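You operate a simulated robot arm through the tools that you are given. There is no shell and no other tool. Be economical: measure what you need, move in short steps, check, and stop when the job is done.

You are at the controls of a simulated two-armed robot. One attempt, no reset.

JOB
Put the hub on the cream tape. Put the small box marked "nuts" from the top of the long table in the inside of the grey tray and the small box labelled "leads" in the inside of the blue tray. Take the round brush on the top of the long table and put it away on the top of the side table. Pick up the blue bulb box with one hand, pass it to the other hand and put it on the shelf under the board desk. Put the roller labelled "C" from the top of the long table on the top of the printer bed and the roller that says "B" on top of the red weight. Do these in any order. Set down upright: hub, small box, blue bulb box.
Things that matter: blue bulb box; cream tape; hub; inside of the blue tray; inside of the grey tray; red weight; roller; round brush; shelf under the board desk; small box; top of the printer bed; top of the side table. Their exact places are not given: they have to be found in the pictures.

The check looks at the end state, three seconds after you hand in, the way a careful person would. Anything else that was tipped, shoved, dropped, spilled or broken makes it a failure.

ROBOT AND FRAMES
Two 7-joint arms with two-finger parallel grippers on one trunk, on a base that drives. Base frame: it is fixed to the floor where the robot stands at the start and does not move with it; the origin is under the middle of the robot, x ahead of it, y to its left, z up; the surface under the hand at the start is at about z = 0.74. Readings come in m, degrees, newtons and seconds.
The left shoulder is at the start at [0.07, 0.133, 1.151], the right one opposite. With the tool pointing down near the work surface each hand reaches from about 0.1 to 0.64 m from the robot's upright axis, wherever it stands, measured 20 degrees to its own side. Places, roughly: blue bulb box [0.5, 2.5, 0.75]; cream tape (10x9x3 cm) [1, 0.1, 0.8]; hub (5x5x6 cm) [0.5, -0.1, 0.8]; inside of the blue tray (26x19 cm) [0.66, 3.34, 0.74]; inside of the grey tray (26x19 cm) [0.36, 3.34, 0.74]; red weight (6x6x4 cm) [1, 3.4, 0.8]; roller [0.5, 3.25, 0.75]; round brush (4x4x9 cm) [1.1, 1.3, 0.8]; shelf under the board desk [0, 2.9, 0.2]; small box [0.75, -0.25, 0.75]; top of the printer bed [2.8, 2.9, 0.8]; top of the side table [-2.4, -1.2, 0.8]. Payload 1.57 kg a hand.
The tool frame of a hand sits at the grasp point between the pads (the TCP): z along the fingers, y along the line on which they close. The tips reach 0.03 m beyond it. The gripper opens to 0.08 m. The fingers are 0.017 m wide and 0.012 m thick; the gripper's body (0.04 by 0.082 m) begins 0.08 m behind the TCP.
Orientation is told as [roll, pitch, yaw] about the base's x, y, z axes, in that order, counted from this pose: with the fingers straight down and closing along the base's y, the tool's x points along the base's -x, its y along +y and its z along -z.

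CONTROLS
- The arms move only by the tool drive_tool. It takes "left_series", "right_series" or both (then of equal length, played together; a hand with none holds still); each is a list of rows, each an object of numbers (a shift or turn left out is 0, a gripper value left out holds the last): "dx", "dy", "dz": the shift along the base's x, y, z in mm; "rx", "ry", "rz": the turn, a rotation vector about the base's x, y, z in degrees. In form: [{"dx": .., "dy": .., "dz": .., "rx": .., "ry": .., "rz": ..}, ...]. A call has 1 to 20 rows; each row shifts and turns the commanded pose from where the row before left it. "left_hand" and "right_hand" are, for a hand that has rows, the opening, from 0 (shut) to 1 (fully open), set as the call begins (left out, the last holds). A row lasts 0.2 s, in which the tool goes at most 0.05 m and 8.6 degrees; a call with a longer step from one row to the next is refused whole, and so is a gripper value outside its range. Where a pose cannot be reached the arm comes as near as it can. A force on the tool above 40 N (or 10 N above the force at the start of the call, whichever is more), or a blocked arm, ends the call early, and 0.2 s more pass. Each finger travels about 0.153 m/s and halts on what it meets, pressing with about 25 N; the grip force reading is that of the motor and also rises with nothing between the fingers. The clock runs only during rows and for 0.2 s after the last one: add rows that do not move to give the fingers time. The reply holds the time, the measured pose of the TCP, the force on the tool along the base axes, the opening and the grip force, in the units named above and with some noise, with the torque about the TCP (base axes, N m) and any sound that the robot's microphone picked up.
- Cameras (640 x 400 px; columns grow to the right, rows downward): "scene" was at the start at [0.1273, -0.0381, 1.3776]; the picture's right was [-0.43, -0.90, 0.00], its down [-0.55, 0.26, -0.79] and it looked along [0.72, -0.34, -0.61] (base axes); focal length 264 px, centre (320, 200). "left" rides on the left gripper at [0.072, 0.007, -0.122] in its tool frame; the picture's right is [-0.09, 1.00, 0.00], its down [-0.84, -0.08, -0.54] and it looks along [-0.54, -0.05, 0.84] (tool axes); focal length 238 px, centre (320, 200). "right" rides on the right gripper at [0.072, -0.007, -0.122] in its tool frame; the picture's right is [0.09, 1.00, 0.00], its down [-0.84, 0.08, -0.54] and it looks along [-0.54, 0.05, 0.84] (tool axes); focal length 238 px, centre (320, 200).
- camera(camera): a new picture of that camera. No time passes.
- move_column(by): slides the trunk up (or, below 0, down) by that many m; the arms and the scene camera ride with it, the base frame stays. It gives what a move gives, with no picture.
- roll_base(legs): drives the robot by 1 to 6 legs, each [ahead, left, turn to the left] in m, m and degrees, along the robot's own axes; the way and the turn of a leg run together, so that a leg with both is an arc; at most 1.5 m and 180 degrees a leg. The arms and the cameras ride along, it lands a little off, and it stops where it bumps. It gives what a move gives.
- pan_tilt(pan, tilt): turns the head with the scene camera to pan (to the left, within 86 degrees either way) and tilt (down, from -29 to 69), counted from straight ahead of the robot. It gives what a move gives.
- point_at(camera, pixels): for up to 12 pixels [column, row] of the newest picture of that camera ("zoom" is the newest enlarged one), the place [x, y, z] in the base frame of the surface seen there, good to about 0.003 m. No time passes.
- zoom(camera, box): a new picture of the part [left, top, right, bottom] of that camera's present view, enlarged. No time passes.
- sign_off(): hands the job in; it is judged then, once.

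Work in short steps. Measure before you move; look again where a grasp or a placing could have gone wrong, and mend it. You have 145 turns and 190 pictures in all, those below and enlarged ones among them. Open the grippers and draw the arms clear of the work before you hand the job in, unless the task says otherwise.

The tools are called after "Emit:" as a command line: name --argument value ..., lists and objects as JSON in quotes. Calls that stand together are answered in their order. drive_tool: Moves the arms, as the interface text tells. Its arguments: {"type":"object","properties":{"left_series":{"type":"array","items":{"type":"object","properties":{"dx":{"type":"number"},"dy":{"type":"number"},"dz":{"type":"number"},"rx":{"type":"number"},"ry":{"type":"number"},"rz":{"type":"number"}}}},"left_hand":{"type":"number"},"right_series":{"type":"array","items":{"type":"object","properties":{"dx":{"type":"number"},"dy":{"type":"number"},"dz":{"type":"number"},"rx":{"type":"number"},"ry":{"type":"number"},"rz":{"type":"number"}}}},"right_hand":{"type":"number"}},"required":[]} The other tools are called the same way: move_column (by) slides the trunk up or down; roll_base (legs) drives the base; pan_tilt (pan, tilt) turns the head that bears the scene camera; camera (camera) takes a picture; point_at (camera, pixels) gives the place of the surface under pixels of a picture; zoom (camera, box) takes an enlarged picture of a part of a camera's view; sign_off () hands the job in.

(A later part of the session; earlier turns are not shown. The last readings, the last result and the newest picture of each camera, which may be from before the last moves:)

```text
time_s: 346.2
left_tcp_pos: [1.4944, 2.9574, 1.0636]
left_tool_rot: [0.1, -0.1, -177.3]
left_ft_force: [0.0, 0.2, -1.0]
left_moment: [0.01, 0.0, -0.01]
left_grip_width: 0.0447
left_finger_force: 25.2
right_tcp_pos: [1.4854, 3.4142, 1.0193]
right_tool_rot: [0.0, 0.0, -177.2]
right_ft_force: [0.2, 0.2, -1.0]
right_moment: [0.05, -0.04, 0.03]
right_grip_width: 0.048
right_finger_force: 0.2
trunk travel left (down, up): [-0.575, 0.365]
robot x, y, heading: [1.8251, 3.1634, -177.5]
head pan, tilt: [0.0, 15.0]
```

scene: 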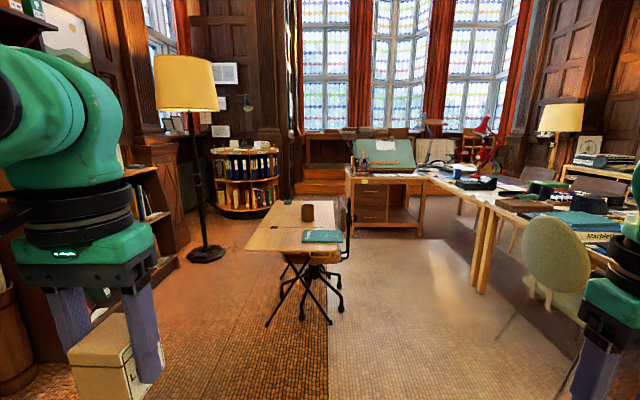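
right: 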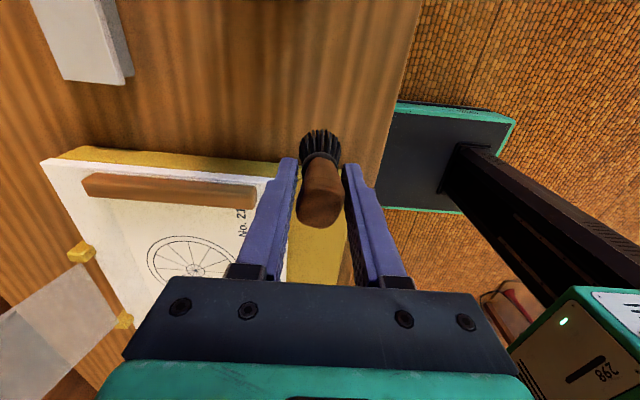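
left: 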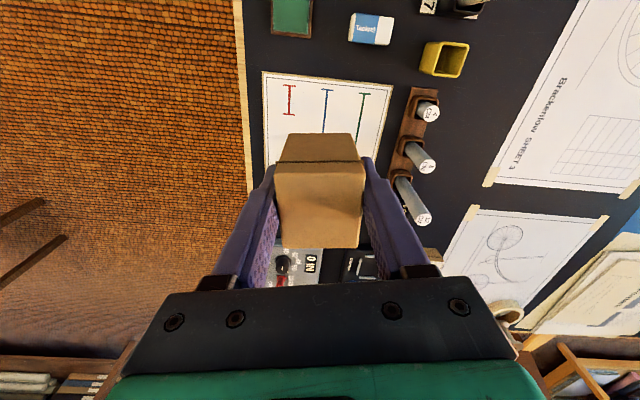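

Swing into the gap and face the trays.

Emit:
roll_base --legs '[[0.13, 0, -2.5], [0, -0.8, 0], [1.18, 0, 0], [0, 0, 90], [0.2, 0, 0]]'

Emit:
pan_tilt --pan 10 --tilt 55

Emit:
camera --camera "scene"

```text
time_s: 362.0
left_tcp_pos: [0.6912, 3.4152, 1.0642]
left_tool_rot: [0.1, -0.1, -89.1]
left_ft_force: [-0.4, -0.8, -1.2]
left_moment: [0.0, -0.02, -0.02]
left_grip_width: 0.0443
left_finger_force: 24.7
right_tcp_pos: [0.2353, 3.4221, 1.0206]
right_tool_rot: [0.0, 0.0, -89.1]
right_ft_force: [-0.3, 0.5, -0.6]
right_moment: [0.02, 0.01, -0.01]
right_grip_width: 0.0481
right_finger_force: 0.1
trunk travel left (down, up): [-0.575, 0.365]
robot x, y, heading: [0.4977, 3.7532, -89.1]
head pan, tilt: [0.0, 15.0]
```

```text
time_s: 363.1
left_tcp_pos: [0.6921, 3.4147, 1.064]
left_tool_rot: [0.1, -0.1, -89.1]
left_ft_force: [0.0, 0.3, -0.8]
left_moment: [0.0, 0.01, -0.01]
left_grip_width: 0.0446
left_finger_force: 24.4
right_tcp_pos: [0.2358, 3.4224, 1.0195]
right_tool_rot: [0.1, 0.0, -89.0]
right_ft_force: [-0.1, -1.0, -0.3]
right_moment: [0.0, -0.01, -0.01]
right_grip_width: 0.048
right_finger_force: 0.0
trunk travel left (down, up): [-0.575, 0.365]
robot x, y, heading: [0.4985, 3.7535, -88.8]
head pan, tilt: [10.0, 55.0]
```

```text
90 pictures are left
```

scene: 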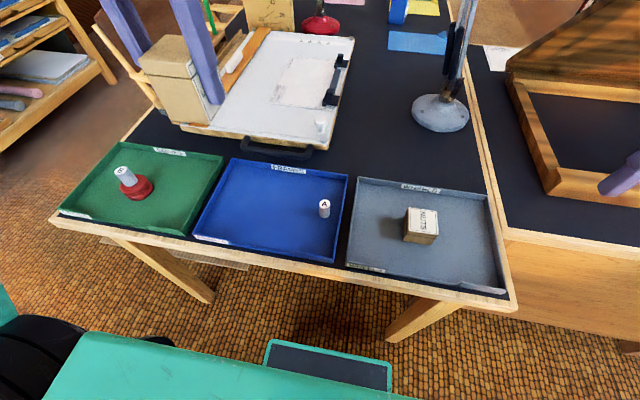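

Lower LEADS into the blue tray at (0.69,3.36).

Emit:
drive_tool --left_series '[{"dy": -28}, {"dy": -27}, {"dz": -45}, {"dz": -45}, {"dz": -45}, {"dz": -45}, {"dz": -45}, {"dz": -40}, {}]'

Emit:
camera --camera "left"

Emit:
drive_tool --left_series '[{"dz": -3}, {"dz": -2}, {"dz": -1}, {}]'

```text
time_s: 365.1
left_tcp_pos: [0.6907, 3.3598, 0.7976]
left_tool_rot: [0.1, -0.1, -89.0]
left_ft_force: [1.1, 0.9, -0.3]
left_moment: [0.0, -0.01, 0.0]
left_grip_width: 0.0447
left_finger_force: 24.9
right_tcp_pos: [0.2355, 3.4215, 1.0193]
right_tool_rot: [0.0, -0.2, -89.0]
right_ft_force: [0.3, -0.9, -0.8]
right_moment: [-0.02, 0.01, -0.01]
right_grip_width: 0.0481
right_finger_force: 0.0
trunk travel left (down, up): [-0.575, 0.365]
robot x, y, heading: [0.5002, 3.7512, -89.0]
head pan, tilt: [10.0, 55.0]
```

```text
89 pictures are left
```

left: 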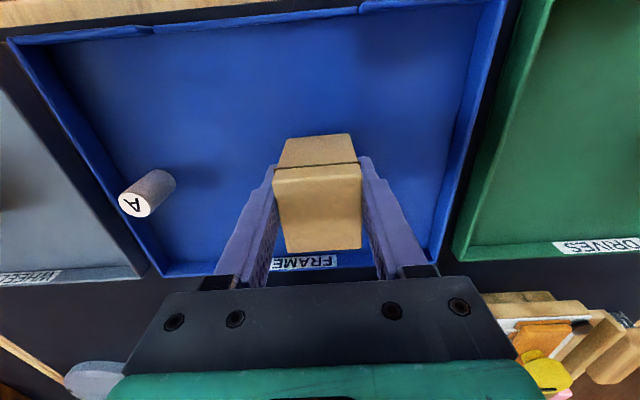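

```text
time_s: 366.1
left_tcp_pos: [0.692, 3.3609, 0.793]
left_tool_rot: [0.1, -0.1, -89.1]
left_ft_force: [0.6, -0.6, -1.3]
left_moment: [0.01, 0.0, -0.02]
left_grip_width: 0.0445
left_finger_force: 25.2
right_tcp_pos: [0.2359, 3.4222, 1.0183]
right_tool_rot: [0.0, -0.1, -89.1]
right_ft_force: [-0.5, 0.0, -0.3]
right_moment: [0.01, 0.02, 0.01]
right_grip_width: 0.048
right_finger_force: 0.1
trunk travel left (down, up): [-0.575, 0.365]
robot x, y, heading: [0.4955, 3.7551, -88.9]
head pan, tilt: [10.0, 55.0]
```

Emit:
drive_tool --left_series '[{"dz": -1.5}, {"dz": -1.5}, {}]'

Emit:
drive_tool --left_series '[{"dz": -1}, {"dz": -1}, {}]'

```text
time_s: 366.9
left_tcp_pos: [0.6909, 3.3595, 0.7903]
left_tool_rot: [0.1, -0.1, -89.1]
left_ft_force: [-0.3, -0.6, -1.0]
left_moment: [-0.01, -0.02, -0.01]
left_grip_width: 0.0447
left_finger_force: 25.1
right_tcp_pos: [0.2351, 3.4221, 1.0179]
right_tool_rot: [-0.1, -0.2, -88.9]
right_ft_force: [0.2, 0.4, -0.3]
right_moment: [0.0, 0.0, 0.0]
right_grip_width: 0.048
right_finger_force: 0.1
trunk travel left (down, up): [-0.575, 0.365]
robot x, y, heading: [0.4978, 3.7524, -89.1]
head pan, tilt: [10.0, 55.0]
```

```text
time_s: 367.7
left_tcp_pos: [0.6914, 3.3598, 0.7875]
left_tool_rot: [0.0, -0.2, -89.1]
left_ft_force: [-0.7, -0.9, 5.9]
left_moment: [0.0, 0.09, 0.0]
left_grip_width: 0.0447
left_finger_force: 25.0
right_tcp_pos: [0.2354, 3.4234, 1.0199]
right_tool_rot: [-0.1, -0.1, -89.0]
right_ft_force: [-0.3, 0.7, -0.3]
right_moment: [0.01, 0.0, 0.03]
right_grip_width: 0.048
right_finger_force: 0.1
trunk travel left (down, up): [-0.575, 0.365]
robot x, y, heading: [0.4995, 3.7504, -89.0]
head pan, tilt: [10.0, 55.0]
```

Contact. Release and rise; check.

Emit:
drive_tool --left_series '[{}, {}, {}]' --left_hand 0.9

Emit:
drive_tool --left_series '[{"dz": 40}, {"dz": 45}, {"dz": 45}, {"dy": 20, "dz": 45}, {"dy": 30, "dz": 45}, {"dz": 30}]'

Emit:
camera --camera "scene"

```text
time_s: 368.5
left_tcp_pos: [0.691, 3.3605, 0.7891]
left_tool_rot: [0.1, -0.1, -89.1]
left_ft_force: [0.7, 0.0, -0.5]
left_moment: [0.0, 0.01, 0.05]
left_grip_width: 0.072
left_finger_force: 0.0
right_tcp_pos: [0.2359, 3.4221, 1.0199]
right_tool_rot: [0.0, 0.0, -89.0]
right_ft_force: [-0.6, -1.2, -0.2]
right_moment: [0.0, 0.01, 0.02]
right_grip_width: 0.048
right_finger_force: 0.1
trunk travel left (down, up): [-0.575, 0.365]
robot x, y, heading: [0.4984, 3.7533, -89.1]
head pan, tilt: [10.0, 55.0]
```

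```text
refused: row 5 steps farther than a row can; nothing moved
```

```text
88 pictures are left
```

scene: 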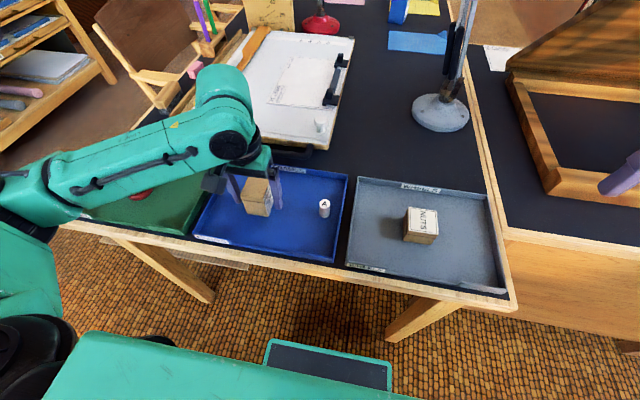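

Rise with smaller steps, and view the blue bulb box region too.

Emit:
drive_tool --left_series '[{"dz": 40}, {"dz": 45}, {"dz": 45}, {"dy": 20, "dz": 40}, {"dy": 20, "dz": 40}, {"dz": 40}]'

Emit:
pan_tilt --pan 0 --tilt 35

Emit:
camera --camera "scene"

Emit:
zoom --camera "scene" --box '[220, 40, 460, 190]'

```text
time_s: 369.9
left_tcp_pos: [0.6914, 3.3987, 1.0398]
left_tool_rot: [0.1, 0.0, -89.2]
left_ft_force: [0.0, 0.5, 0.0]
left_moment: [0.0, 0.0, 0.0]
left_grip_width: 0.0721
left_finger_force: 0.1
right_tcp_pos: [0.2346, 3.4226, 1.0192]
right_tool_rot: [0.0, 0.0, -89.0]
right_ft_force: [0.4, -0.1, -0.1]
right_moment: [0.02, -0.02, -0.01]
right_grip_width: 0.0481
right_finger_force: 0.0
trunk travel left (down, up): [-0.575, 0.365]
robot x, y, heading: [0.4978, 3.7518, -89.0]
head pan, tilt: [10.0, 55.0]
```

```text
time_s: 370.7
left_tcp_pos: [0.6927, 3.398, 1.0387]
left_tool_rot: [0.1, -0.1, -89.1]
left_ft_force: [0.7, 0.8, 0.1]
left_moment: [-0.02, 0.02, -0.01]
left_grip_width: 0.072
left_finger_force: 0.0
right_tcp_pos: [0.2358, 3.422, 1.0188]
right_tool_rot: [0.0, -0.1, -88.9]
right_ft_force: [0.0, 0.3, 0.5]
right_moment: [-0.01, 0.02, 0.01]
right_grip_width: 0.0481
right_finger_force: 0.1
trunk travel left (down, up): [-0.575, 0.365]
robot x, y, heading: [0.497, 3.7527, -89.2]
head pan, tilt: [0.0, 35.0]
```

```text
87 pictures are left
```

scene: 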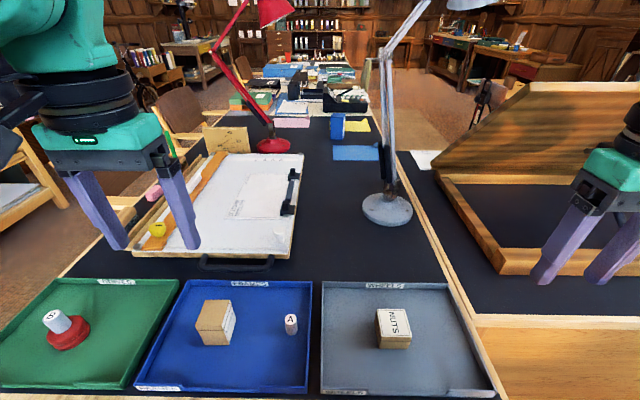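

```text
2.67 times, centred on (340, 115) of scene
```

zoom: 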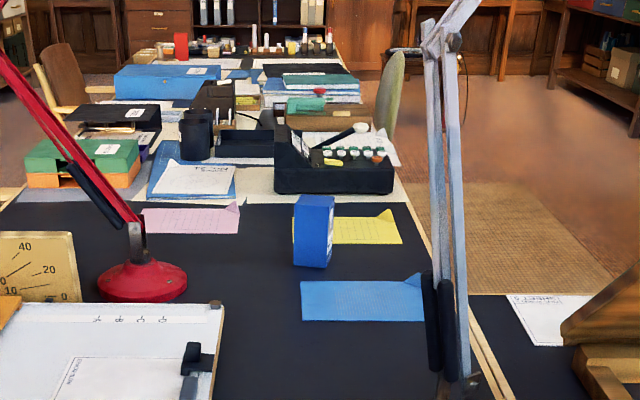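

LEADS upright in the blue tray. Measure the blue bulb box at (337,126) and the front corner.

Emit:
point_at --camera "scene" --pixels '[[337, 116], [337, 130], [331, 120], [343, 120], [333, 138], [400, 150], [425, 155], [385, 95], [355, 125], [355, 155]]'

Emit:
zoom --camera "scene" --box '[315, 100, 375, 150]'

```text
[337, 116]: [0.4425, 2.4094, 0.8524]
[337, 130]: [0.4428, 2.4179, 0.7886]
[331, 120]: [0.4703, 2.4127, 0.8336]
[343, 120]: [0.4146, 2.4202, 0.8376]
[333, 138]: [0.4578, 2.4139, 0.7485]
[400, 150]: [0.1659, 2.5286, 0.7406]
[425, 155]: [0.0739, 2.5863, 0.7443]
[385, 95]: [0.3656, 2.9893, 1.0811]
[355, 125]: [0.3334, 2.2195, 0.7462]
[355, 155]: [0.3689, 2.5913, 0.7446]
```

```text
8.00 times, centred on (345, 125) of scene
```

zoom: 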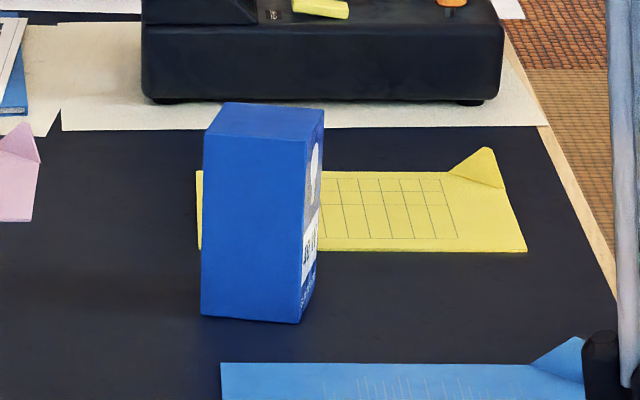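

Both routes to the front side need a check. Measure the green chair and small table from here.

Emit:
zoom --camera "scene" --box '[340, 30, 520, 150]'

Emit:
point_at --camera "zoom" --pixels '[[95, 110], [110, 90], [75, 130], [115, 150], [105, 170], [200, 200], [140, 200]]'

Emit:
pan_tilt --pan -80 --tilt 20

Emit:
camera --camera "scene"

```text
3.33 times, centred on (430, 90) of scene
```

zoom: 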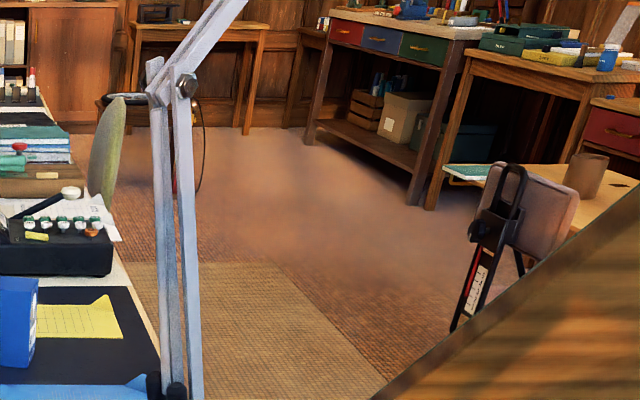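

```text
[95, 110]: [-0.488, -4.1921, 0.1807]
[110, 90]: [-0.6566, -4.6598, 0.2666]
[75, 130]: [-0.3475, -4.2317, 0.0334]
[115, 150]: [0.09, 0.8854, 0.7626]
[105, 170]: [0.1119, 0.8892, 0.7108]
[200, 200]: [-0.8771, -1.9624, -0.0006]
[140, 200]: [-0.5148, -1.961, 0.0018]
```

```text
time_s: 372.3
left_tcp_pos: [0.6922, 3.3981, 1.0386]
left_tool_rot: [0.0, -0.1, -89.1]
left_ft_force: [-0.1, 0.1, -0.7]
left_moment: [-0.02, -0.02, 0.0]
left_grip_width: 0.0719
left_finger_force: 0.1
right_tcp_pos: [0.2364, 3.4215, 1.0194]
right_tool_rot: [0.0, -0.2, -89.1]
right_ft_force: [0.0, 0.9, 0.1]
right_moment: [0.01, 0.01, 0.01]
right_grip_width: 0.0483
right_finger_force: 0.1
trunk travel left (down, up): [-0.575, 0.365]
robot x, y, heading: [0.5042, 3.7552, -88.9]
head pan, tilt: [-80.0, 20.0]
```

```text
83 pictures are left
```

scene: 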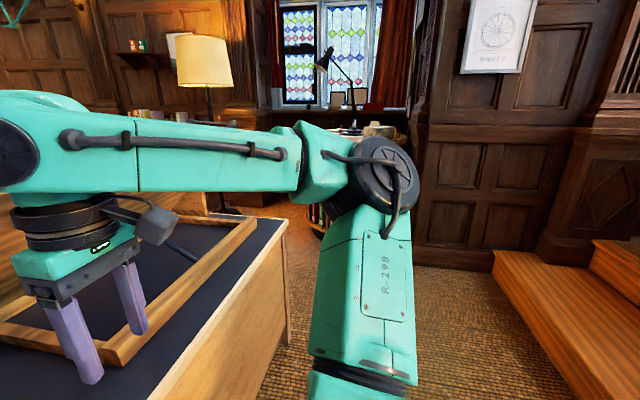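

The green chair sits close to the table (back at x≈0.09), so there's a lane near x≈−0.38 on the front side. Drive back around via the corridor.

Emit:
roll_base --legs '[[-0.2, 0, -1.0], [0, 1.38, 0], [1.4, 0, 0], [0.3, 0, 0]]'

```text
time_s: 388.5
left_tcp_pos: [2.0084, 1.8726, 1.0386]
left_tool_rot: [0.1, 0.0, -91.6]
left_ft_force: [-0.2, -0.2, -0.5]
left_moment: [0.02, 0.01, -0.03]
left_grip_width: 0.0718
left_finger_force: 0.1
right_tcp_pos: [1.5546, 1.9168, 1.0196]
right_tool_rot: [0.0, -0.1, -91.7]
right_ft_force: [-0.5, 0.1, -0.8]
right_moment: [0.02, -0.04, -0.01]
right_grip_width: 0.0479
right_finger_force: 0.1
trunk travel left (down, up): [-0.575, 0.365]
robot x, y, heading: [1.8353, 2.2377, -91.5]
head pan, tilt: [-80.0, 20.0]
```

Continue down and around.

Emit:
roll_base --legs '[[1.4, 0.06, 1.5], [1.4, 0, 0], [0.6, 0, 0], [0, -1.5, 0], [0, -0.75, 0]]'

Emit:
pan_tilt --pan 0 --tilt 35

```text
time_s: 415.7
left_tcp_pos: [-0.2139, -1.4402, 1.0383]
left_tool_rot: [0.1, -0.2, -92.7]
left_ft_force: [-0.1, -0.4, -0.3]
left_moment: [-0.01, -0.03, -0.01]
left_grip_width: 0.072
left_finger_force: 0.1
right_tcp_pos: [-0.6696, -1.3877, 1.0205]
right_tool_rot: [0.1, 0.0, -92.4]
right_ft_force: [0.2, -0.1, 0.1]
right_moment: [-0.01, 0.01, 0.0]
right_grip_width: 0.0482
right_finger_force: 0.1
trunk travel left (down, up): [-0.575, 0.365]
robot x, y, heading: [-0.3822, -1.0744, -92.6]
head pan, tilt: [-80.0, 20.0]
```

```text
time_s: 417.2
left_tcp_pos: [-0.215, -1.4392, 1.0381]
left_tool_rot: [0.1, -0.1, -92.5]
left_ft_force: [0.4, -0.3, -0.9]
left_moment: [0.03, 0.02, 0.01]
left_grip_width: 0.0721
left_finger_force: 0.0
right_tcp_pos: [-0.669, -1.3874, 1.0189]
right_tool_rot: [0.0, -0.1, -92.5]
right_ft_force: [0.8, 0.0, 0.2]
right_moment: [-0.01, -0.01, 0.0]
right_grip_width: 0.0482
right_finger_force: 0.0
trunk travel left (down, up): [-0.575, 0.365]
robot x, y, heading: [-0.3866, -1.0753, -92.3]
head pan, tilt: [0.0, 35.0]
```

Turn to face +y and advance to y≈0.2, then look at the lane.

Emit:
roll_base --legs '[[0, 0, 180], [1.2, 0, 2]]'

Emit:
pan_tilt --pan 0 --tilt 35

Emit:
camera --camera "scene"

```text
time_s: 430.6
left_tcp_pos: [-0.5015, 0.4989, 1.0402]
left_tool_rot: [0.2, -0.1, 88.1]
left_ft_force: [-0.1, -0.9, 0.2]
left_moment: [0.0, 0.0, -0.01]
left_grip_width: 0.0719
left_finger_force: 0.1
right_tcp_pos: [-0.0462, 0.4518, 1.0191]
right_tool_rot: [0.1, -0.1, 88.2]
right_ft_force: [0.2, -0.3, 0.3]
right_moment: [-0.01, -0.01, 0.0]
right_grip_width: 0.0482
right_finger_force: 0.0
trunk travel left (down, up): [-0.575, 0.365]
robot x, y, heading: [-0.3252, 0.1378, 88.3]
head pan, tilt: [0.0, 35.0]
```

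```text
time_s: 431.2
left_tcp_pos: [-0.5016, 0.4999, 1.038]
left_tool_rot: [0.2, -0.1, 88.0]
left_ft_force: [-0.2, -0.6, -0.2]
left_moment: [-0.01, 0.04, -0.01]
left_grip_width: 0.0717
left_finger_force: 0.1
right_tcp_pos: [-0.0466, 0.4518, 1.0186]
right_tool_rot: [-0.2, -0.1, 88.3]
right_ft_force: [-0.6, 0.1, -0.2]
right_moment: [0.04, 0.02, -0.02]
right_grip_width: 0.0478
right_finger_force: 0.1
trunk travel left (down, up): [-0.575, 0.365]
robot x, y, heading: [-0.3268, 0.1332, 88.2]
head pan, tilt: [0.0, 35.0]
```

```text
82 pictures are left
```

scene: 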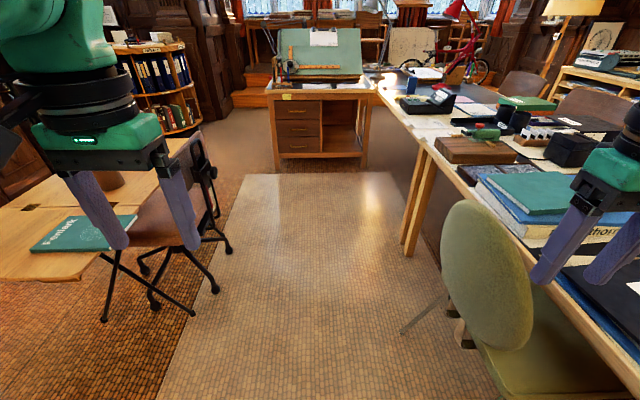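

Measure lane edges: wheels, green chair leg, desk front.

Emit:
point_at --camera "scene" --pixels '[[230, 252], [215, 290], [193, 312], [405, 332], [443, 290], [275, 170], [362, 167], [410, 252], [207, 160], [325, 155], [322, 100], [345, 152]]'

Emit:
zoom --camera "scene" --box '[240, 60, 400, 180]'

```text
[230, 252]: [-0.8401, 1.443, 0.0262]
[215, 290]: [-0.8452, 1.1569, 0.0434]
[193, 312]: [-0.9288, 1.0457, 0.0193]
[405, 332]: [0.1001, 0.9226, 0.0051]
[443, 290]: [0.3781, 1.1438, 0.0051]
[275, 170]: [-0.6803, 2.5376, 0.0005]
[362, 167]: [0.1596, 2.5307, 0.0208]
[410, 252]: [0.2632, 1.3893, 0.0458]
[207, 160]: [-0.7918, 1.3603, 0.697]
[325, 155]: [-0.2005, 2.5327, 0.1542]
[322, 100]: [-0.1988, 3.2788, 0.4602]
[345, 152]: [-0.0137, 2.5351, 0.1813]
```

```text
3.33 times, centred on (320, 120) of scene
```

zoom: 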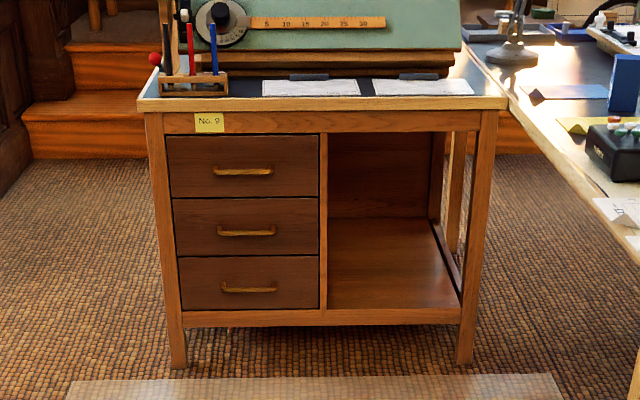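

Lane is x −0.84…0.10; compartment x ≈ −0.2…0.1, shelf z ≈0.19. Drive up, turn to face +x by the bulb box.

Emit:
roll_base --legs '[[0, 0, 1.8], [1.3, 0.05, 0], [0.65, 0, 0], [0, 0, -90], [0.27, 0, 0]]'

Emit:
pan_tilt --pan 25 --tilt 45

Emit:
camera --camera "scene"

```text
time_s: 446.8
left_tcp_pos: [0.2401, 2.274, 1.0394]
left_tool_rot: [0.1, -0.1, -0.7]
left_ft_force: [0.1, 0.2, -0.8]
left_moment: [-0.03, 0.02, 0.02]
left_grip_width: 0.0722
left_finger_force: 0.2
right_tcp_pos: [0.2039, 1.8188, 1.0203]
right_tool_rot: [0.0, 0.0, -0.5]
right_ft_force: [-0.3, -0.3, 0.5]
right_moment: [-0.01, -0.01, -0.01]
right_grip_width: 0.048
right_finger_force: 0.2
trunk travel left (down, up): [-0.575, 0.365]
robot x, y, heading: [-0.1188, 2.089, -0.6]
head pan, tilt: [0.0, 35.0]
```

```text
time_s: 447.7
left_tcp_pos: [0.2407, 2.2752, 1.0388]
left_tool_rot: [0.1, -0.1, -0.8]
left_ft_force: [0.0, 0.7, 0.3]
left_moment: [0.0, -0.04, 0.02]
left_grip_width: 0.0721
left_finger_force: 0.1
right_tcp_pos: [0.2046, 1.8183, 1.0195]
right_tool_rot: [0.1, -0.1, -0.5]
right_ft_force: [0.5, 0.5, 0.4]
right_moment: [0.01, 0.02, 0.05]
right_grip_width: 0.048
right_finger_force: 0.1
trunk travel left (down, up): [-0.575, 0.365]
robot x, y, heading: [-0.1201, 2.093, -0.6]
head pan, tilt: [25.0, 45.0]
```

```text
80 pictures are left
```

scene: 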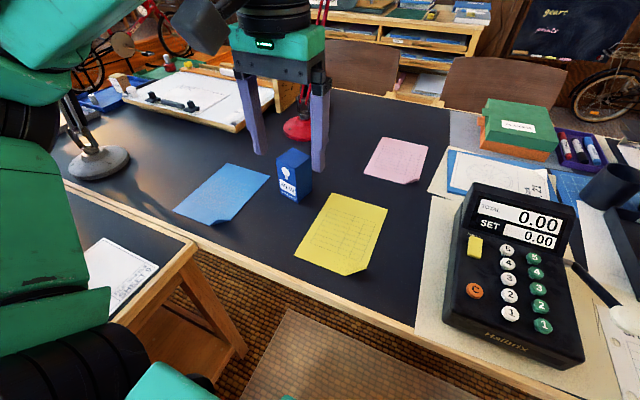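

Move 0.08 m ahead, take the left hand above the bulb box and measure it.

Emit:
roll_base --legs '[[0.08, 0, 0.6]]'

Emit:
drive_tool --left_series '[{"dx": 32, "dy": 28}, {"dx": 31, "dy": 28}, {"dx": 31, "dy": 28}, {"dx": 31, "dy": 26}, {}]' --left_hand 1

Emit:
camera --camera "left"

```text
time_s: 448.7
left_tcp_pos: [0.3177, 2.2786, 1.039]
left_tool_rot: [0.1, -0.1, -0.1]
left_ft_force: [-0.6, -0.4, 0.0]
left_moment: [0.01, 0.05, 0.01]
left_grip_width: 0.0721
left_finger_force: 0.1
right_tcp_pos: [0.2843, 1.8209, 1.021]
right_tool_rot: [-0.1, -0.2, 0.0]
right_ft_force: [0.1, 0.5, 0.5]
right_moment: [-0.02, 0.07, 0.0]
right_grip_width: 0.048
right_finger_force: 0.1
trunk travel left (down, up): [-0.575, 0.365]
robot x, y, heading: [-0.0432, 2.0925, 0.1]
head pan, tilt: [25.0, 45.0]
```

```text
time_s: 449.9
left_tcp_pos: [0.443, 2.3905, 1.0389]
left_tool_rot: [0.1, -0.1, -0.1]
left_ft_force: [0.5, -0.1, -0.2]
left_moment: [-0.02, 0.01, 0.03]
left_grip_width: 0.0801
left_finger_force: 0.0
right_tcp_pos: [0.2836, 1.8222, 1.0191]
right_tool_rot: [-0.1, -0.3, 0.0]
right_ft_force: [0.1, 0.8, 0.0]
right_moment: [0.03, -0.01, 0.01]
right_grip_width: 0.0478
right_finger_force: 0.0
trunk travel left (down, up): [-0.575, 0.365]
robot x, y, heading: [-0.0449, 2.0901, 0.3]
head pan, tilt: [25.0, 45.0]
```

```text
79 pictures are left
```

left: 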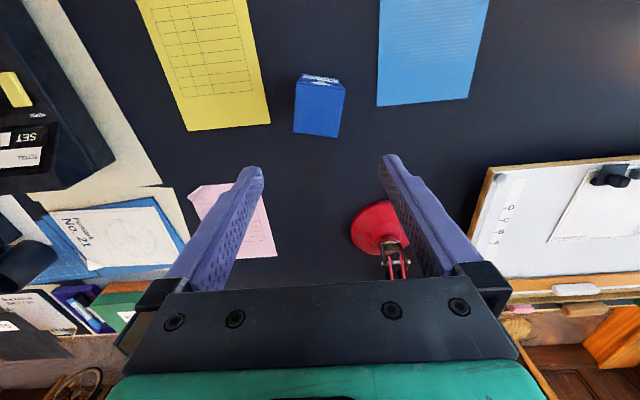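

Zoom and measure the box top.

Emit:
zoom --camera "left" --box '[270, 60, 370, 150]'

Emit:
point_at --camera "zoom" --pixels '[[310, 240], [190, 155], [460, 190], [165, 310], [430, 345], [320, 170], [300, 320]]'

```text
4.44 times, centred on (320, 105) of left
```

zoom: 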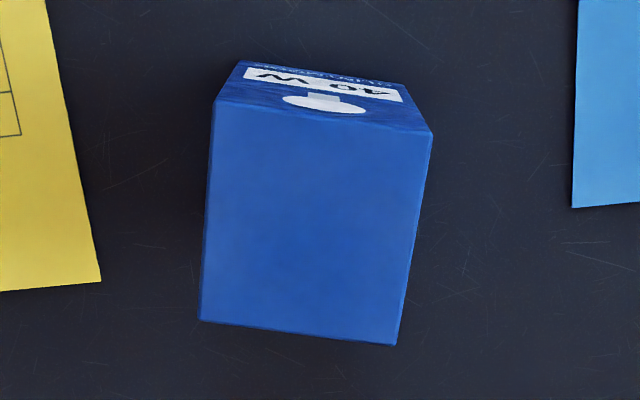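

```text
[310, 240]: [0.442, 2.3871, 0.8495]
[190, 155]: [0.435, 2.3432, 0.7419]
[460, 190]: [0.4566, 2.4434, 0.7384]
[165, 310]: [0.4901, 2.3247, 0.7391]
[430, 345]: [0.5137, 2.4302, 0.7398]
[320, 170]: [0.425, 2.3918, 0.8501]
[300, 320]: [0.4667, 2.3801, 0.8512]
```

Box centre ≈(0.440,2.387), ~6 cm square, rotated about −8°, top 0.851. Rotate, descend so TCP is ~0.832, grip the top.

Emit:
drive_tool --left_series '[{"dx": -3, "dy": -3, "rz": -8}, {"dz": -45}, {"dz": -45}, {"dz": -45}, {"dz": -35}, {}]'

Emit:
camera --camera "left"

```text
time_s: 451.3
left_tcp_pos: [0.437, 2.3855, 0.8705]
left_tool_rot: [0.1, -0.2, -8.1]
left_ft_force: [-0.6, -0.1, 0.8]
left_moment: [-0.02, 0.0, -0.01]
left_grip_width: 0.0798
left_finger_force: 0.1
right_tcp_pos: [0.2847, 1.822, 1.0203]
right_tool_rot: [0.0, -0.1, 0.0]
right_ft_force: [-1.3, -1.4, -0.6]
right_moment: [-0.02, 0.04, 0.0]
right_grip_width: 0.0479
right_finger_force: 0.1
trunk travel left (down, up): [-0.575, 0.365]
robot x, y, heading: [-0.0433, 2.0887, 0.0]
head pan, tilt: [25.0, 45.0]
```

```text
77 pictures are left
```

left: 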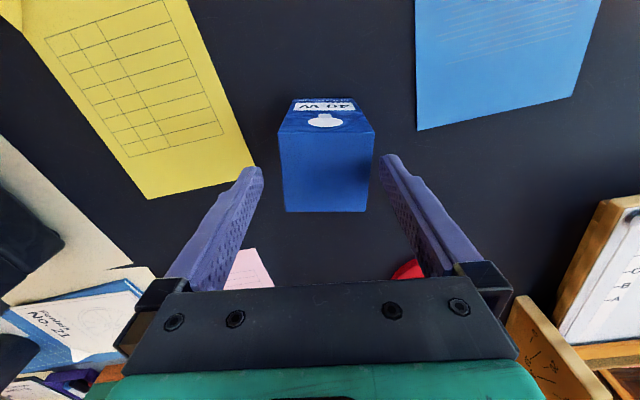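

Centered. Descend to 0.832 and close.

Emit:
drive_tool --left_series '[{"dx": 2, "dy": 2}, {"dz": -19}, {"dz": -19}, {}]'

Emit:
drive_tool --left_series '[{}, {}, {}]' --left_hand 0

Emit:
drive_tool --left_series '[{"dz": 40}, {"dz": 45}, {"dz": 45}, {"dz": 20}, {}]'

Emit:
camera --camera "left"

```text
time_s: 452.3
left_tcp_pos: [0.4398, 2.3877, 0.8304]
left_tool_rot: [0.1, -0.2, -8.1]
left_ft_force: [-0.1, -0.3, 0.5]
left_moment: [0.01, 0.01, 0.0]
left_grip_width: 0.08
left_finger_force: 0.0
right_tcp_pos: [0.2838, 1.8219, 1.0193]
right_tool_rot: [0.1, -0.1, 0.0]
right_ft_force: [-0.3, -0.1, -0.2]
right_moment: [0.0, -0.02, 0.01]
right_grip_width: 0.048
right_finger_force: 0.1
trunk travel left (down, up): [-0.575, 0.365]
robot x, y, heading: [-0.0401, 2.0887, 0.2]
head pan, tilt: [25.0, 45.0]
```

```text
time_s: 453.1
left_tcp_pos: [0.4409, 2.3879, 0.8315]
left_tool_rot: [0.1, -0.1, -8.1]
left_ft_force: [0.4, 0.6, 0.2]
left_moment: [0.0, -0.02, 0.0]
left_grip_width: 0.0605
left_finger_force: 25.1
right_tcp_pos: [0.2846, 1.8212, 1.02]
right_tool_rot: [0.0, -0.1, 0.1]
right_ft_force: [0.0, 1.0, -0.2]
right_moment: [-0.02, 0.03, 0.01]
right_grip_width: 0.048
right_finger_force: 0.0
trunk travel left (down, up): [-0.575, 0.365]
robot x, y, heading: [-0.0426, 2.0914, 0.1]
head pan, tilt: [25.0, 45.0]
```

```text
time_s: 454.3
left_tcp_pos: [0.4404, 2.3854, 0.9807]
left_tool_rot: [0.2, -0.1, -8.1]
left_ft_force: [0.4, -0.4, -0.4]
left_moment: [0.02, -0.01, -0.02]
left_grip_width: 0.0605
left_finger_force: 24.9
right_tcp_pos: [0.2843, 1.8221, 1.019]
right_tool_rot: [0.0, -0.1, -0.1]
right_ft_force: [-0.2, 0.1, -0.5]
right_moment: [-0.02, 0.0, 0.01]
right_grip_width: 0.0481
right_finger_force: 0.0
trunk travel left (down, up): [-0.575, 0.365]
robot x, y, heading: [-0.0395, 2.088, 0.1]
head pan, tilt: [25.0, 45.0]
```

```text
76 pictures are left
```

left: 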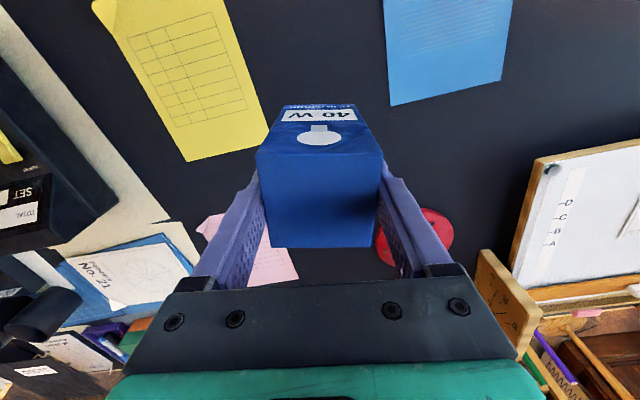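

Bulb box held by its top (box spans TCP −0.09…+0.02). Back away from the table into the open and face the board desk.

Emit:
drive_tool --left_series '[{"dz": 20}, {"dx": -35, "dy": -30, "dz": 10}, {"dx": -35, "dy": -30, "rz": 8}, {"dx": -30, "dy": -30}, {}]'

Emit:
roll_base --legs '[[-0.28, 0, 0], [0, -0.35, 0], [0, 0, 90]]'

Emit:
pan_tilt --pan 0 --tilt 40

Emit:
camera --camera "scene"

```text
time_s: 455.5
left_tcp_pos: [0.3384, 2.2965, 1.0117]
left_tool_rot: [0.1, -0.2, -0.1]
left_ft_force: [0.9, -0.5, -1.1]
left_moment: [-0.02, 0.01, -0.01]
left_grip_width: 0.0604
left_finger_force: 25.2
right_tcp_pos: [0.2842, 1.8214, 1.0187]
right_tool_rot: [0.1, -0.1, 0.0]
right_ft_force: [-0.1, -0.1, -0.3]
right_moment: [0.02, 0.07, 0.03]
right_grip_width: 0.048
right_finger_force: 0.0
trunk travel left (down, up): [-0.575, 0.365]
robot x, y, heading: [-0.0448, 2.0942, 0.1]
head pan, tilt: [25.0, 45.0]
```

```text
time_s: 463.2
left_tcp_pos: [-0.533, 2.1309, 1.0118]
left_tool_rot: [0.1, -0.1, 90.0]
left_ft_force: [-0.3, 0.0, -1.3]
left_moment: [-0.02, 0.01, 0.04]
left_grip_width: 0.0598
left_finger_force: 25.0
right_tcp_pos: [-0.0562, 2.0771, 1.0195]
right_tool_rot: [0.0, -0.1, 90.2]
right_ft_force: [0.4, 0.1, -0.2]
right_moment: [0.02, 0.02, -0.03]
right_grip_width: 0.0478
right_finger_force: 0.2
trunk travel left (down, up): [-0.575, 0.365]
robot x, y, heading: [-0.3271, 1.748, 89.9]
head pan, tilt: [25.0, 45.0]
```

```text
time_s: 464.1
left_tcp_pos: [-0.5318, 2.1294, 1.0125]
left_tool_rot: [0.1, -0.1, 90.1]
left_ft_force: [-0.7, -0.1, -1.7]
left_moment: [-0.03, 0.0, 0.02]
left_grip_width: 0.0599
left_finger_force: 25.5
right_tcp_pos: [-0.0573, 2.0763, 1.0194]
right_tool_rot: [0.1, -0.2, 90.0]
right_ft_force: [-0.5, 0.6, 0.5]
right_moment: [0.01, 0.03, 0.01]
right_grip_width: 0.0478
right_finger_force: 0.0
trunk travel left (down, up): [-0.575, 0.365]
robot x, y, heading: [-0.3272, 1.7512, 90.2]
head pan, tilt: [0.0, 40.0]
```

```text
75 pictures are left
```

scene: 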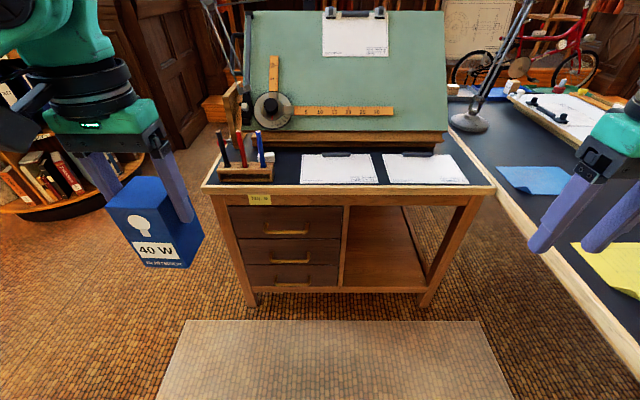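

Now orient the right hand to point forward (+y). First bring it forward/down in the open and pitch it up by 90° in steps.

Emit:
drive_tool --right_series '[{"dz": -30, "rx": 8.2}, {"dz": -30, "rx": 8.2}, {"dz": -30, "rx": 8.2}, {"dy": 20, "rx": 8.2}, {"dy": 20, "rx": 8.2}, {"dy": 20, "rx": 8.2}, {"rx": 8.2}, {"rx": 8.2}, {"rx": 8.2}, {"rx": 8.2}, {"rx": 8}, {}]' --right_hand 1

Emit:
camera --camera "scene"

```text
time_s: 466.7
left_tcp_pos: [-0.5324, 2.1322, 1.0123]
left_tool_rot: [0.0, -0.1, 90.0]
left_ft_force: [0.3, 0.3, -0.2]
left_moment: [0.04, -0.01, -0.01]
left_grip_width: 0.06
left_finger_force: 24.8
right_tcp_pos: [-0.0021, 2.2093, 0.9932]
right_tool_rot: [-143.0, -89.6, -127.0]
right_ft_force: [0.4, -0.1, 0.6]
right_moment: [0.0, 0.03, 0.01]
right_grip_width: 0.0801
right_finger_force: 0.0
right hand out of reach, approached as far as the arm can: row 3, 4, 5, 6, 7
trunk travel left (down, up): [-0.575, 0.365]
robot x, y, heading: [-0.3225, 1.7495, 90.4]
head pan, tilt: [0.0, 40.0]
```

```text
74 pictures are left
```

scene: 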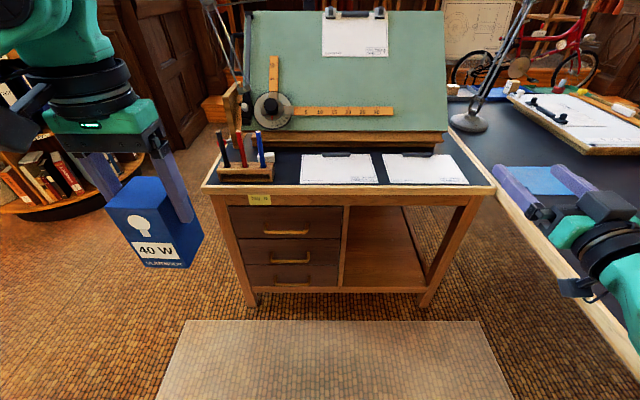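

The hand points forward with its camera underneath. I'd rather have the camera on top, so try rolling it about the pointing axis.

Emit:
drive_tool --right_series '[{"ry": 8.5}, {"ry": 8.5}, {"ry": 8.5}, {"ry": 8.5}, {"ry": 8.5}, {"ry": 8.5}, {"ry": 8.5}, {"ry": 8.5}, {"ry": 8.5}, {"ry": 8.5}, {}]'

Emit:
camera --camera "right"

```text
time_s: 469.1
left_tcp_pos: [-0.5331, 2.1291, 1.0117]
left_tool_rot: [0.1, 0.0, 90.1]
left_ft_force: [-0.5, -0.1, 0.0]
left_moment: [0.01, -0.04, -0.01]
left_grip_width: 0.0597
left_finger_force: 24.7
right_tcp_pos: [-0.0014, 2.2085, 0.9928]
right_tool_rot: [90.0, -5.2, -0.1]
right_ft_force: [-0.7, 0.3, 0.9]
right_moment: [-0.02, 0.02, 0.0]
right_grip_width: 0.0798
right_finger_force: 0.0
trunk travel left (down, up): [-0.575, 0.365]
robot x, y, heading: [-0.3253, 1.7498, 90.1]
head pan, tilt: [0.0, 40.0]
```

```text
73 pictures are left
```

right: 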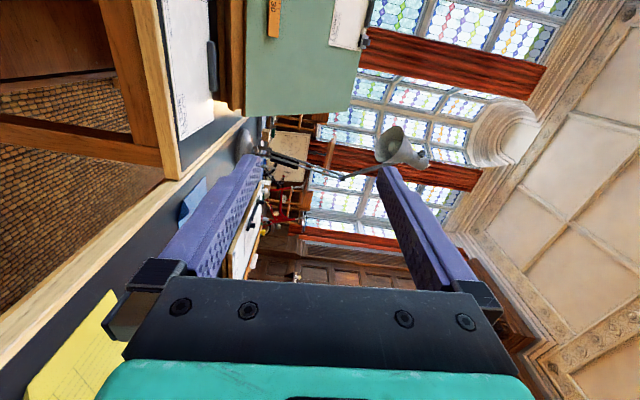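

Rolled 85° fine. Continue another 95°.

Emit:
drive_tool --right_series '[{"ry": 8.5}, {"ry": 8.5}, {"ry": 8.5}, {"ry": 8.5}, {"ry": 8.5}, {"ry": 8.5}, {"ry": 8.5}, {"ry": 8.5}, {"ry": 8.5}, {"ry": 8.5}, {"ry": 8.5}, {"ry": 1.5}, {}]'

Emit:
camera --camera "right"

```text
time_s: 471.9
left_tcp_pos: [-0.5329, 2.13, 1.0109]
left_tool_rot: [0.1, -0.1, 90.1]
left_ft_force: [0.4, -0.2, -0.8]
left_moment: [0.01, -0.02, 0.04]
left_grip_width: 0.0595
left_finger_force: 25.3
right_tcp_pos: [0.037, 2.2195, 1.0126]
right_tool_rot: [87.8, 72.0, 0.9]
right_ft_force: [0.5, -0.1, 0.6]
right_moment: [0.03, 0.02, -0.02]
right_grip_width: 0.08
right_finger_force: 0.0
right hand out of reach, approached as far as the arm can: row 2, 3, 4, 5, 6, 7, 8, 9, 10, 11
trunk travel left (down, up): [-0.575, 0.365]
robot x, y, heading: [-0.3261, 1.7494, 90.0]
head pan, tilt: [0.0, 40.0]
```

```text
72 pictures are left
```

right: 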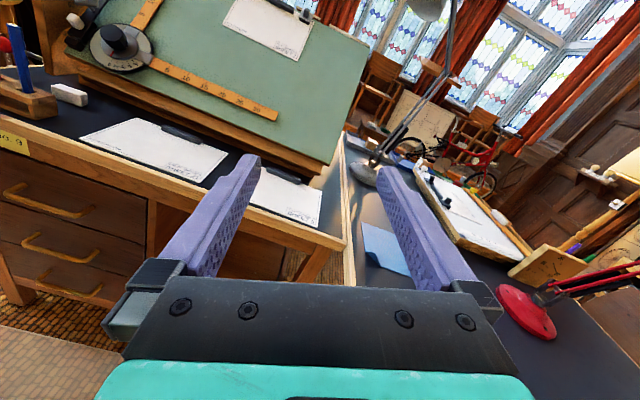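

18° short of full roll here. Move the right hand toward a better-centred pre-handoff position and retry the residual roll.

Emit:
drive_tool --right_series '[{"dx": -30, "dy": -12, "dz": -18}, {"dx": -30, "dy": -12, "dz": -18}, {"dx": -30, "dy": -12, "dz": -18}, {"dx": -30, "dy": -12, "dz": -18}, {"dx": -30, "dy": -12, "dz": -18}, {"dx": -30, "dy": -12, "dz": -18}, {"dx": -30, "dy": -12, "dz": -18}, {"ry": 6}, {"ry": 6}, {"ry": 6}, {}]'

Emit:
camera --camera "scene"

```text
time_s: 474.3
left_tcp_pos: [-0.5329, 2.1307, 1.0126]
left_tool_rot: [0.0, -0.1, 90.1]
left_ft_force: [-0.3, -0.2, -0.2]
left_moment: [0.03, -0.01, 0.0]
left_grip_width: 0.0596
left_finger_force: 25.2
right_tcp_pos: [0.0062, 2.1951, 0.9]
right_tool_rot: [109.1, 86.7, 30.7]
right_ft_force: [0.0, -0.5, 0.0]
right_moment: [-0.04, -0.03, 0.0]
right_grip_width: 0.0801
right_finger_force: 0.1
right hand out of reach, approached as far as the arm can: row 1, 2, 3, 4, 5, 6, 7, 8, 9, 10
trunk travel left (down, up): [-0.575, 0.365]
robot x, y, heading: [-0.328, 1.7532, 90.4]
head pan, tilt: [0.0, 40.0]
```

```text
71 pictures are left
```

scene: 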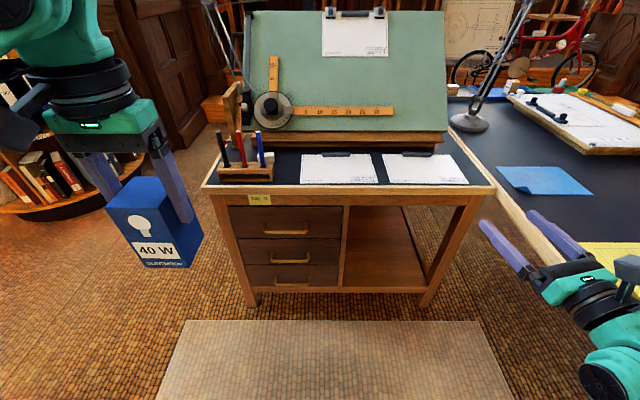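

Camera-up can't reach the centre. New plan: use the natural pose (camera underneath) with a ~30° downward tilt, which also suits placing into the compartment. Roll back first.

Emit:
drive_tool --right_series '[{"dx": 5, "ry": -8.5}, {"ry": -8.5}, {"ry": -8.5}, {"ry": -8.5}, {"ry": -8.5}, {"ry": -8.5}, {"ry": -8.5}, {"ry": -8.5}, {"ry": -8.5}, {"ry": -8.5}, {"ry": -8.5}, {"ry": -8.5}, {"ry": -8.5}, {"ry": -8.5}, {"ry": -8.5}, {"ry": -8.5}, {"ry": -8.5}, {"ry": -8.5}, {"ry": -8.5}, {"ry": -8.5}]'

```text
time_s: 478.5
left_tcp_pos: [-0.5323, 2.1303, 1.0125]
left_tool_rot: [0.1, -0.1, 90.1]
left_ft_force: [0.1, 0.7, -1.0]
left_moment: [0.01, -0.01, 0.0]
left_grip_width: 0.0596
left_finger_force: 24.6
right_tcp_pos: [0.0167, 2.2041, 0.9195]
right_tool_rot: [77.0, -82.1, 4.9]
right_ft_force: [0.3, 0.3, -0.3]
right_moment: [0.0, 0.02, -0.02]
right_grip_width: 0.0801
right_finger_force: 0.1
trunk travel left (down, up): [-0.575, 0.365]
robot x, y, heading: [-0.3222, 1.7533, 90.4]
head pan, tilt: [0.0, 40.0]
```

Level the right hand (small corrective rotation), tilt it to 30° below horizontal and bring it to a pre-handoff point.

Emit:
drive_tool --right_series '[{"rx": 0.9, "ry": -3.9, "rz": 4}, {"rx": 0.9, "ry": -3.8, "rz": 4}, {"rx": -7.5}, {"rx": -7.5}, {"rx": -7.5}, {"rx": -7.5}, {"dx": -40, "dy": -15}, {"dx": -40, "dy": -15}, {"dx": -40, "dy": -15}, {"dx": -40, "dy": -15}, {"dx": -40, "dy": -10}, {"dx": -30, "dy": -10}, {}]'

Emit:
camera --camera "scene"

```text
time_s: 481.3
left_tcp_pos: [-0.5319, 2.1305, 1.0125]
left_tool_rot: [0.1, -0.1, 90.0]
left_ft_force: [-0.8, 0.0, -1.0]
left_moment: [0.01, 0.0, 0.04]
left_grip_width: 0.0592
left_finger_force: 24.9
right_tcp_pos: [-0.1367, 2.2378, 0.8978]
right_tool_rot: [0.4, -60.4, 89.5]
right_ft_force: [-0.9, 0.1, -0.8]
right_moment: [-0.01, 0.0, -0.01]
right_grip_width: 0.0799
right_finger_force: 0.0
right hand out of reach, approached as far as the arm can: row 8, 9, 10, 11, 12
trunk travel left (down, up): [-0.575, 0.365]
robot x, y, heading: [-0.3249, 1.7513, 90.1]
head pan, tilt: [0.0, 40.0]
```

```text
70 pictures are left
```

scene: 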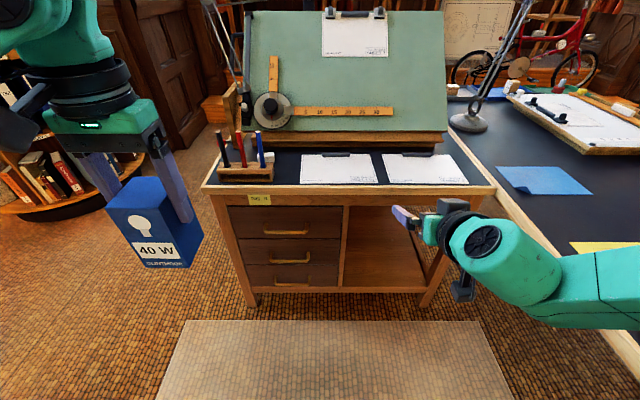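

At 30° tilt it only reaches lateral 0.19 m. Yaw the hand 40° to the left, which lets it come to the centre.

Emit:
drive_tool --right_series '[{"rz": 8}, {"rz": 8}, {"rz": 8}, {"rz": 8}, {"rz": 8}, {"dx": -30, "dy": -8}, {"dx": -30, "dy": -8}, {"dx": -30, "dy": -8}, {"dx": -20, "dy": -8}, {}]'

Emit:
camera --camera "scene"

```text
time_s: 483.5
left_tcp_pos: [-0.5336, 2.1301, 1.0133]
left_tool_rot: [0.0, -0.1, 90.0]
left_ft_force: [-0.4, -0.2, -0.2]
left_moment: [-0.01, 0.01, -0.01]
left_grip_width: 0.0595
left_finger_force: 25.0
right_tcp_pos: [-0.2454, 2.2076, 0.8962]
right_tool_rot: [0.5, -60.6, 129.4]
right_ft_force: [-0.5, 0.2, -0.2]
right_moment: [0.02, -0.03, -0.01]
right_grip_width: 0.08
right_finger_force: 0.1
trunk travel left (down, up): [-0.575, 0.365]
robot x, y, heading: [-0.3234, 1.7519, 90.1]
head pan, tilt: [0.0, 40.0]
```

```text
69 pictures are left
```

scene: 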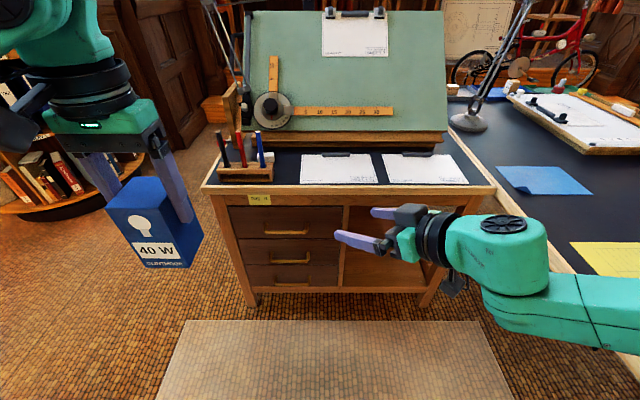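

Right hand is at (−0.245,2.208,0.896) pointing left-forward. Lower it 0.09, yaw the left hand 40° and carry the box above the open right fingers.

Emit:
drive_tool --right_series '[{"dz": -45}, {"dz": -45}, {}]'

Emit:
drive_tool --left_series '[{"rz": 8}, {"rz": 8}, {"rz": 8}, {"rz": 8}, {"rz": 7.5}, {"dx": 40, "dy": 12, "dz": -3}, {"dx": 40, "dy": 12, "dz": -3}, {"dx": 40, "dy": 12, "dz": -3}, {}]'

Emit:
camera --camera "scene"

```text
time_s: 484.3
left_tcp_pos: [-0.5324, 2.1289, 1.0125]
left_tool_rot: [0.2, -0.1, 90.1]
left_ft_force: [0.7, -0.5, -1.1]
left_moment: [0.03, -0.04, 0.04]
left_grip_width: 0.0594
left_finger_force: 24.9
right_tcp_pos: [-0.2483, 2.2078, 0.8084]
right_tool_rot: [0.5, -60.6, 129.4]
right_ft_force: [-0.3, 0.3, 0.0]
right_moment: [-0.01, 0.01, 0.02]
right_grip_width: 0.0797
right_finger_force: 0.0
trunk travel left (down, up): [-0.575, 0.365]
robot x, y, heading: [-0.3272, 1.7519, 90.1]
head pan, tilt: [0.0, 40.0]
```

```text
time_s: 486.3
left_tcp_pos: [-0.409, 2.1671, 1.0052]
left_tool_rot: [0.0, -0.1, 129.6]
left_ft_force: [-0.6, 0.7, -0.5]
left_moment: [-0.01, -0.03, 0.03]
left_grip_width: 0.0593
left_finger_force: 25.5
right_tcp_pos: [-0.2479, 2.2061, 0.8087]
right_tool_rot: [0.4, -60.5, 129.6]
right_ft_force: [0.4, 0.0, 0.4]
right_moment: [-0.04, -0.02, -0.02]
right_grip_width: 0.08
right_finger_force: 0.0
trunk travel left (down, up): [-0.575, 0.365]
robot x, y, heading: [-0.3272, 1.7494, 90.3]
head pan, tilt: [0.0, 40.0]
```

```text
68 pictures are left
```

scene: 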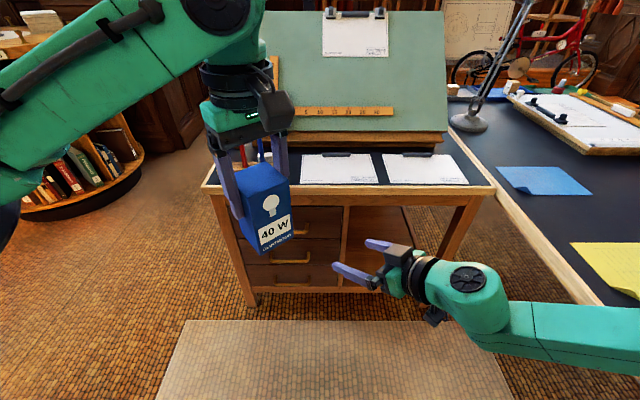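

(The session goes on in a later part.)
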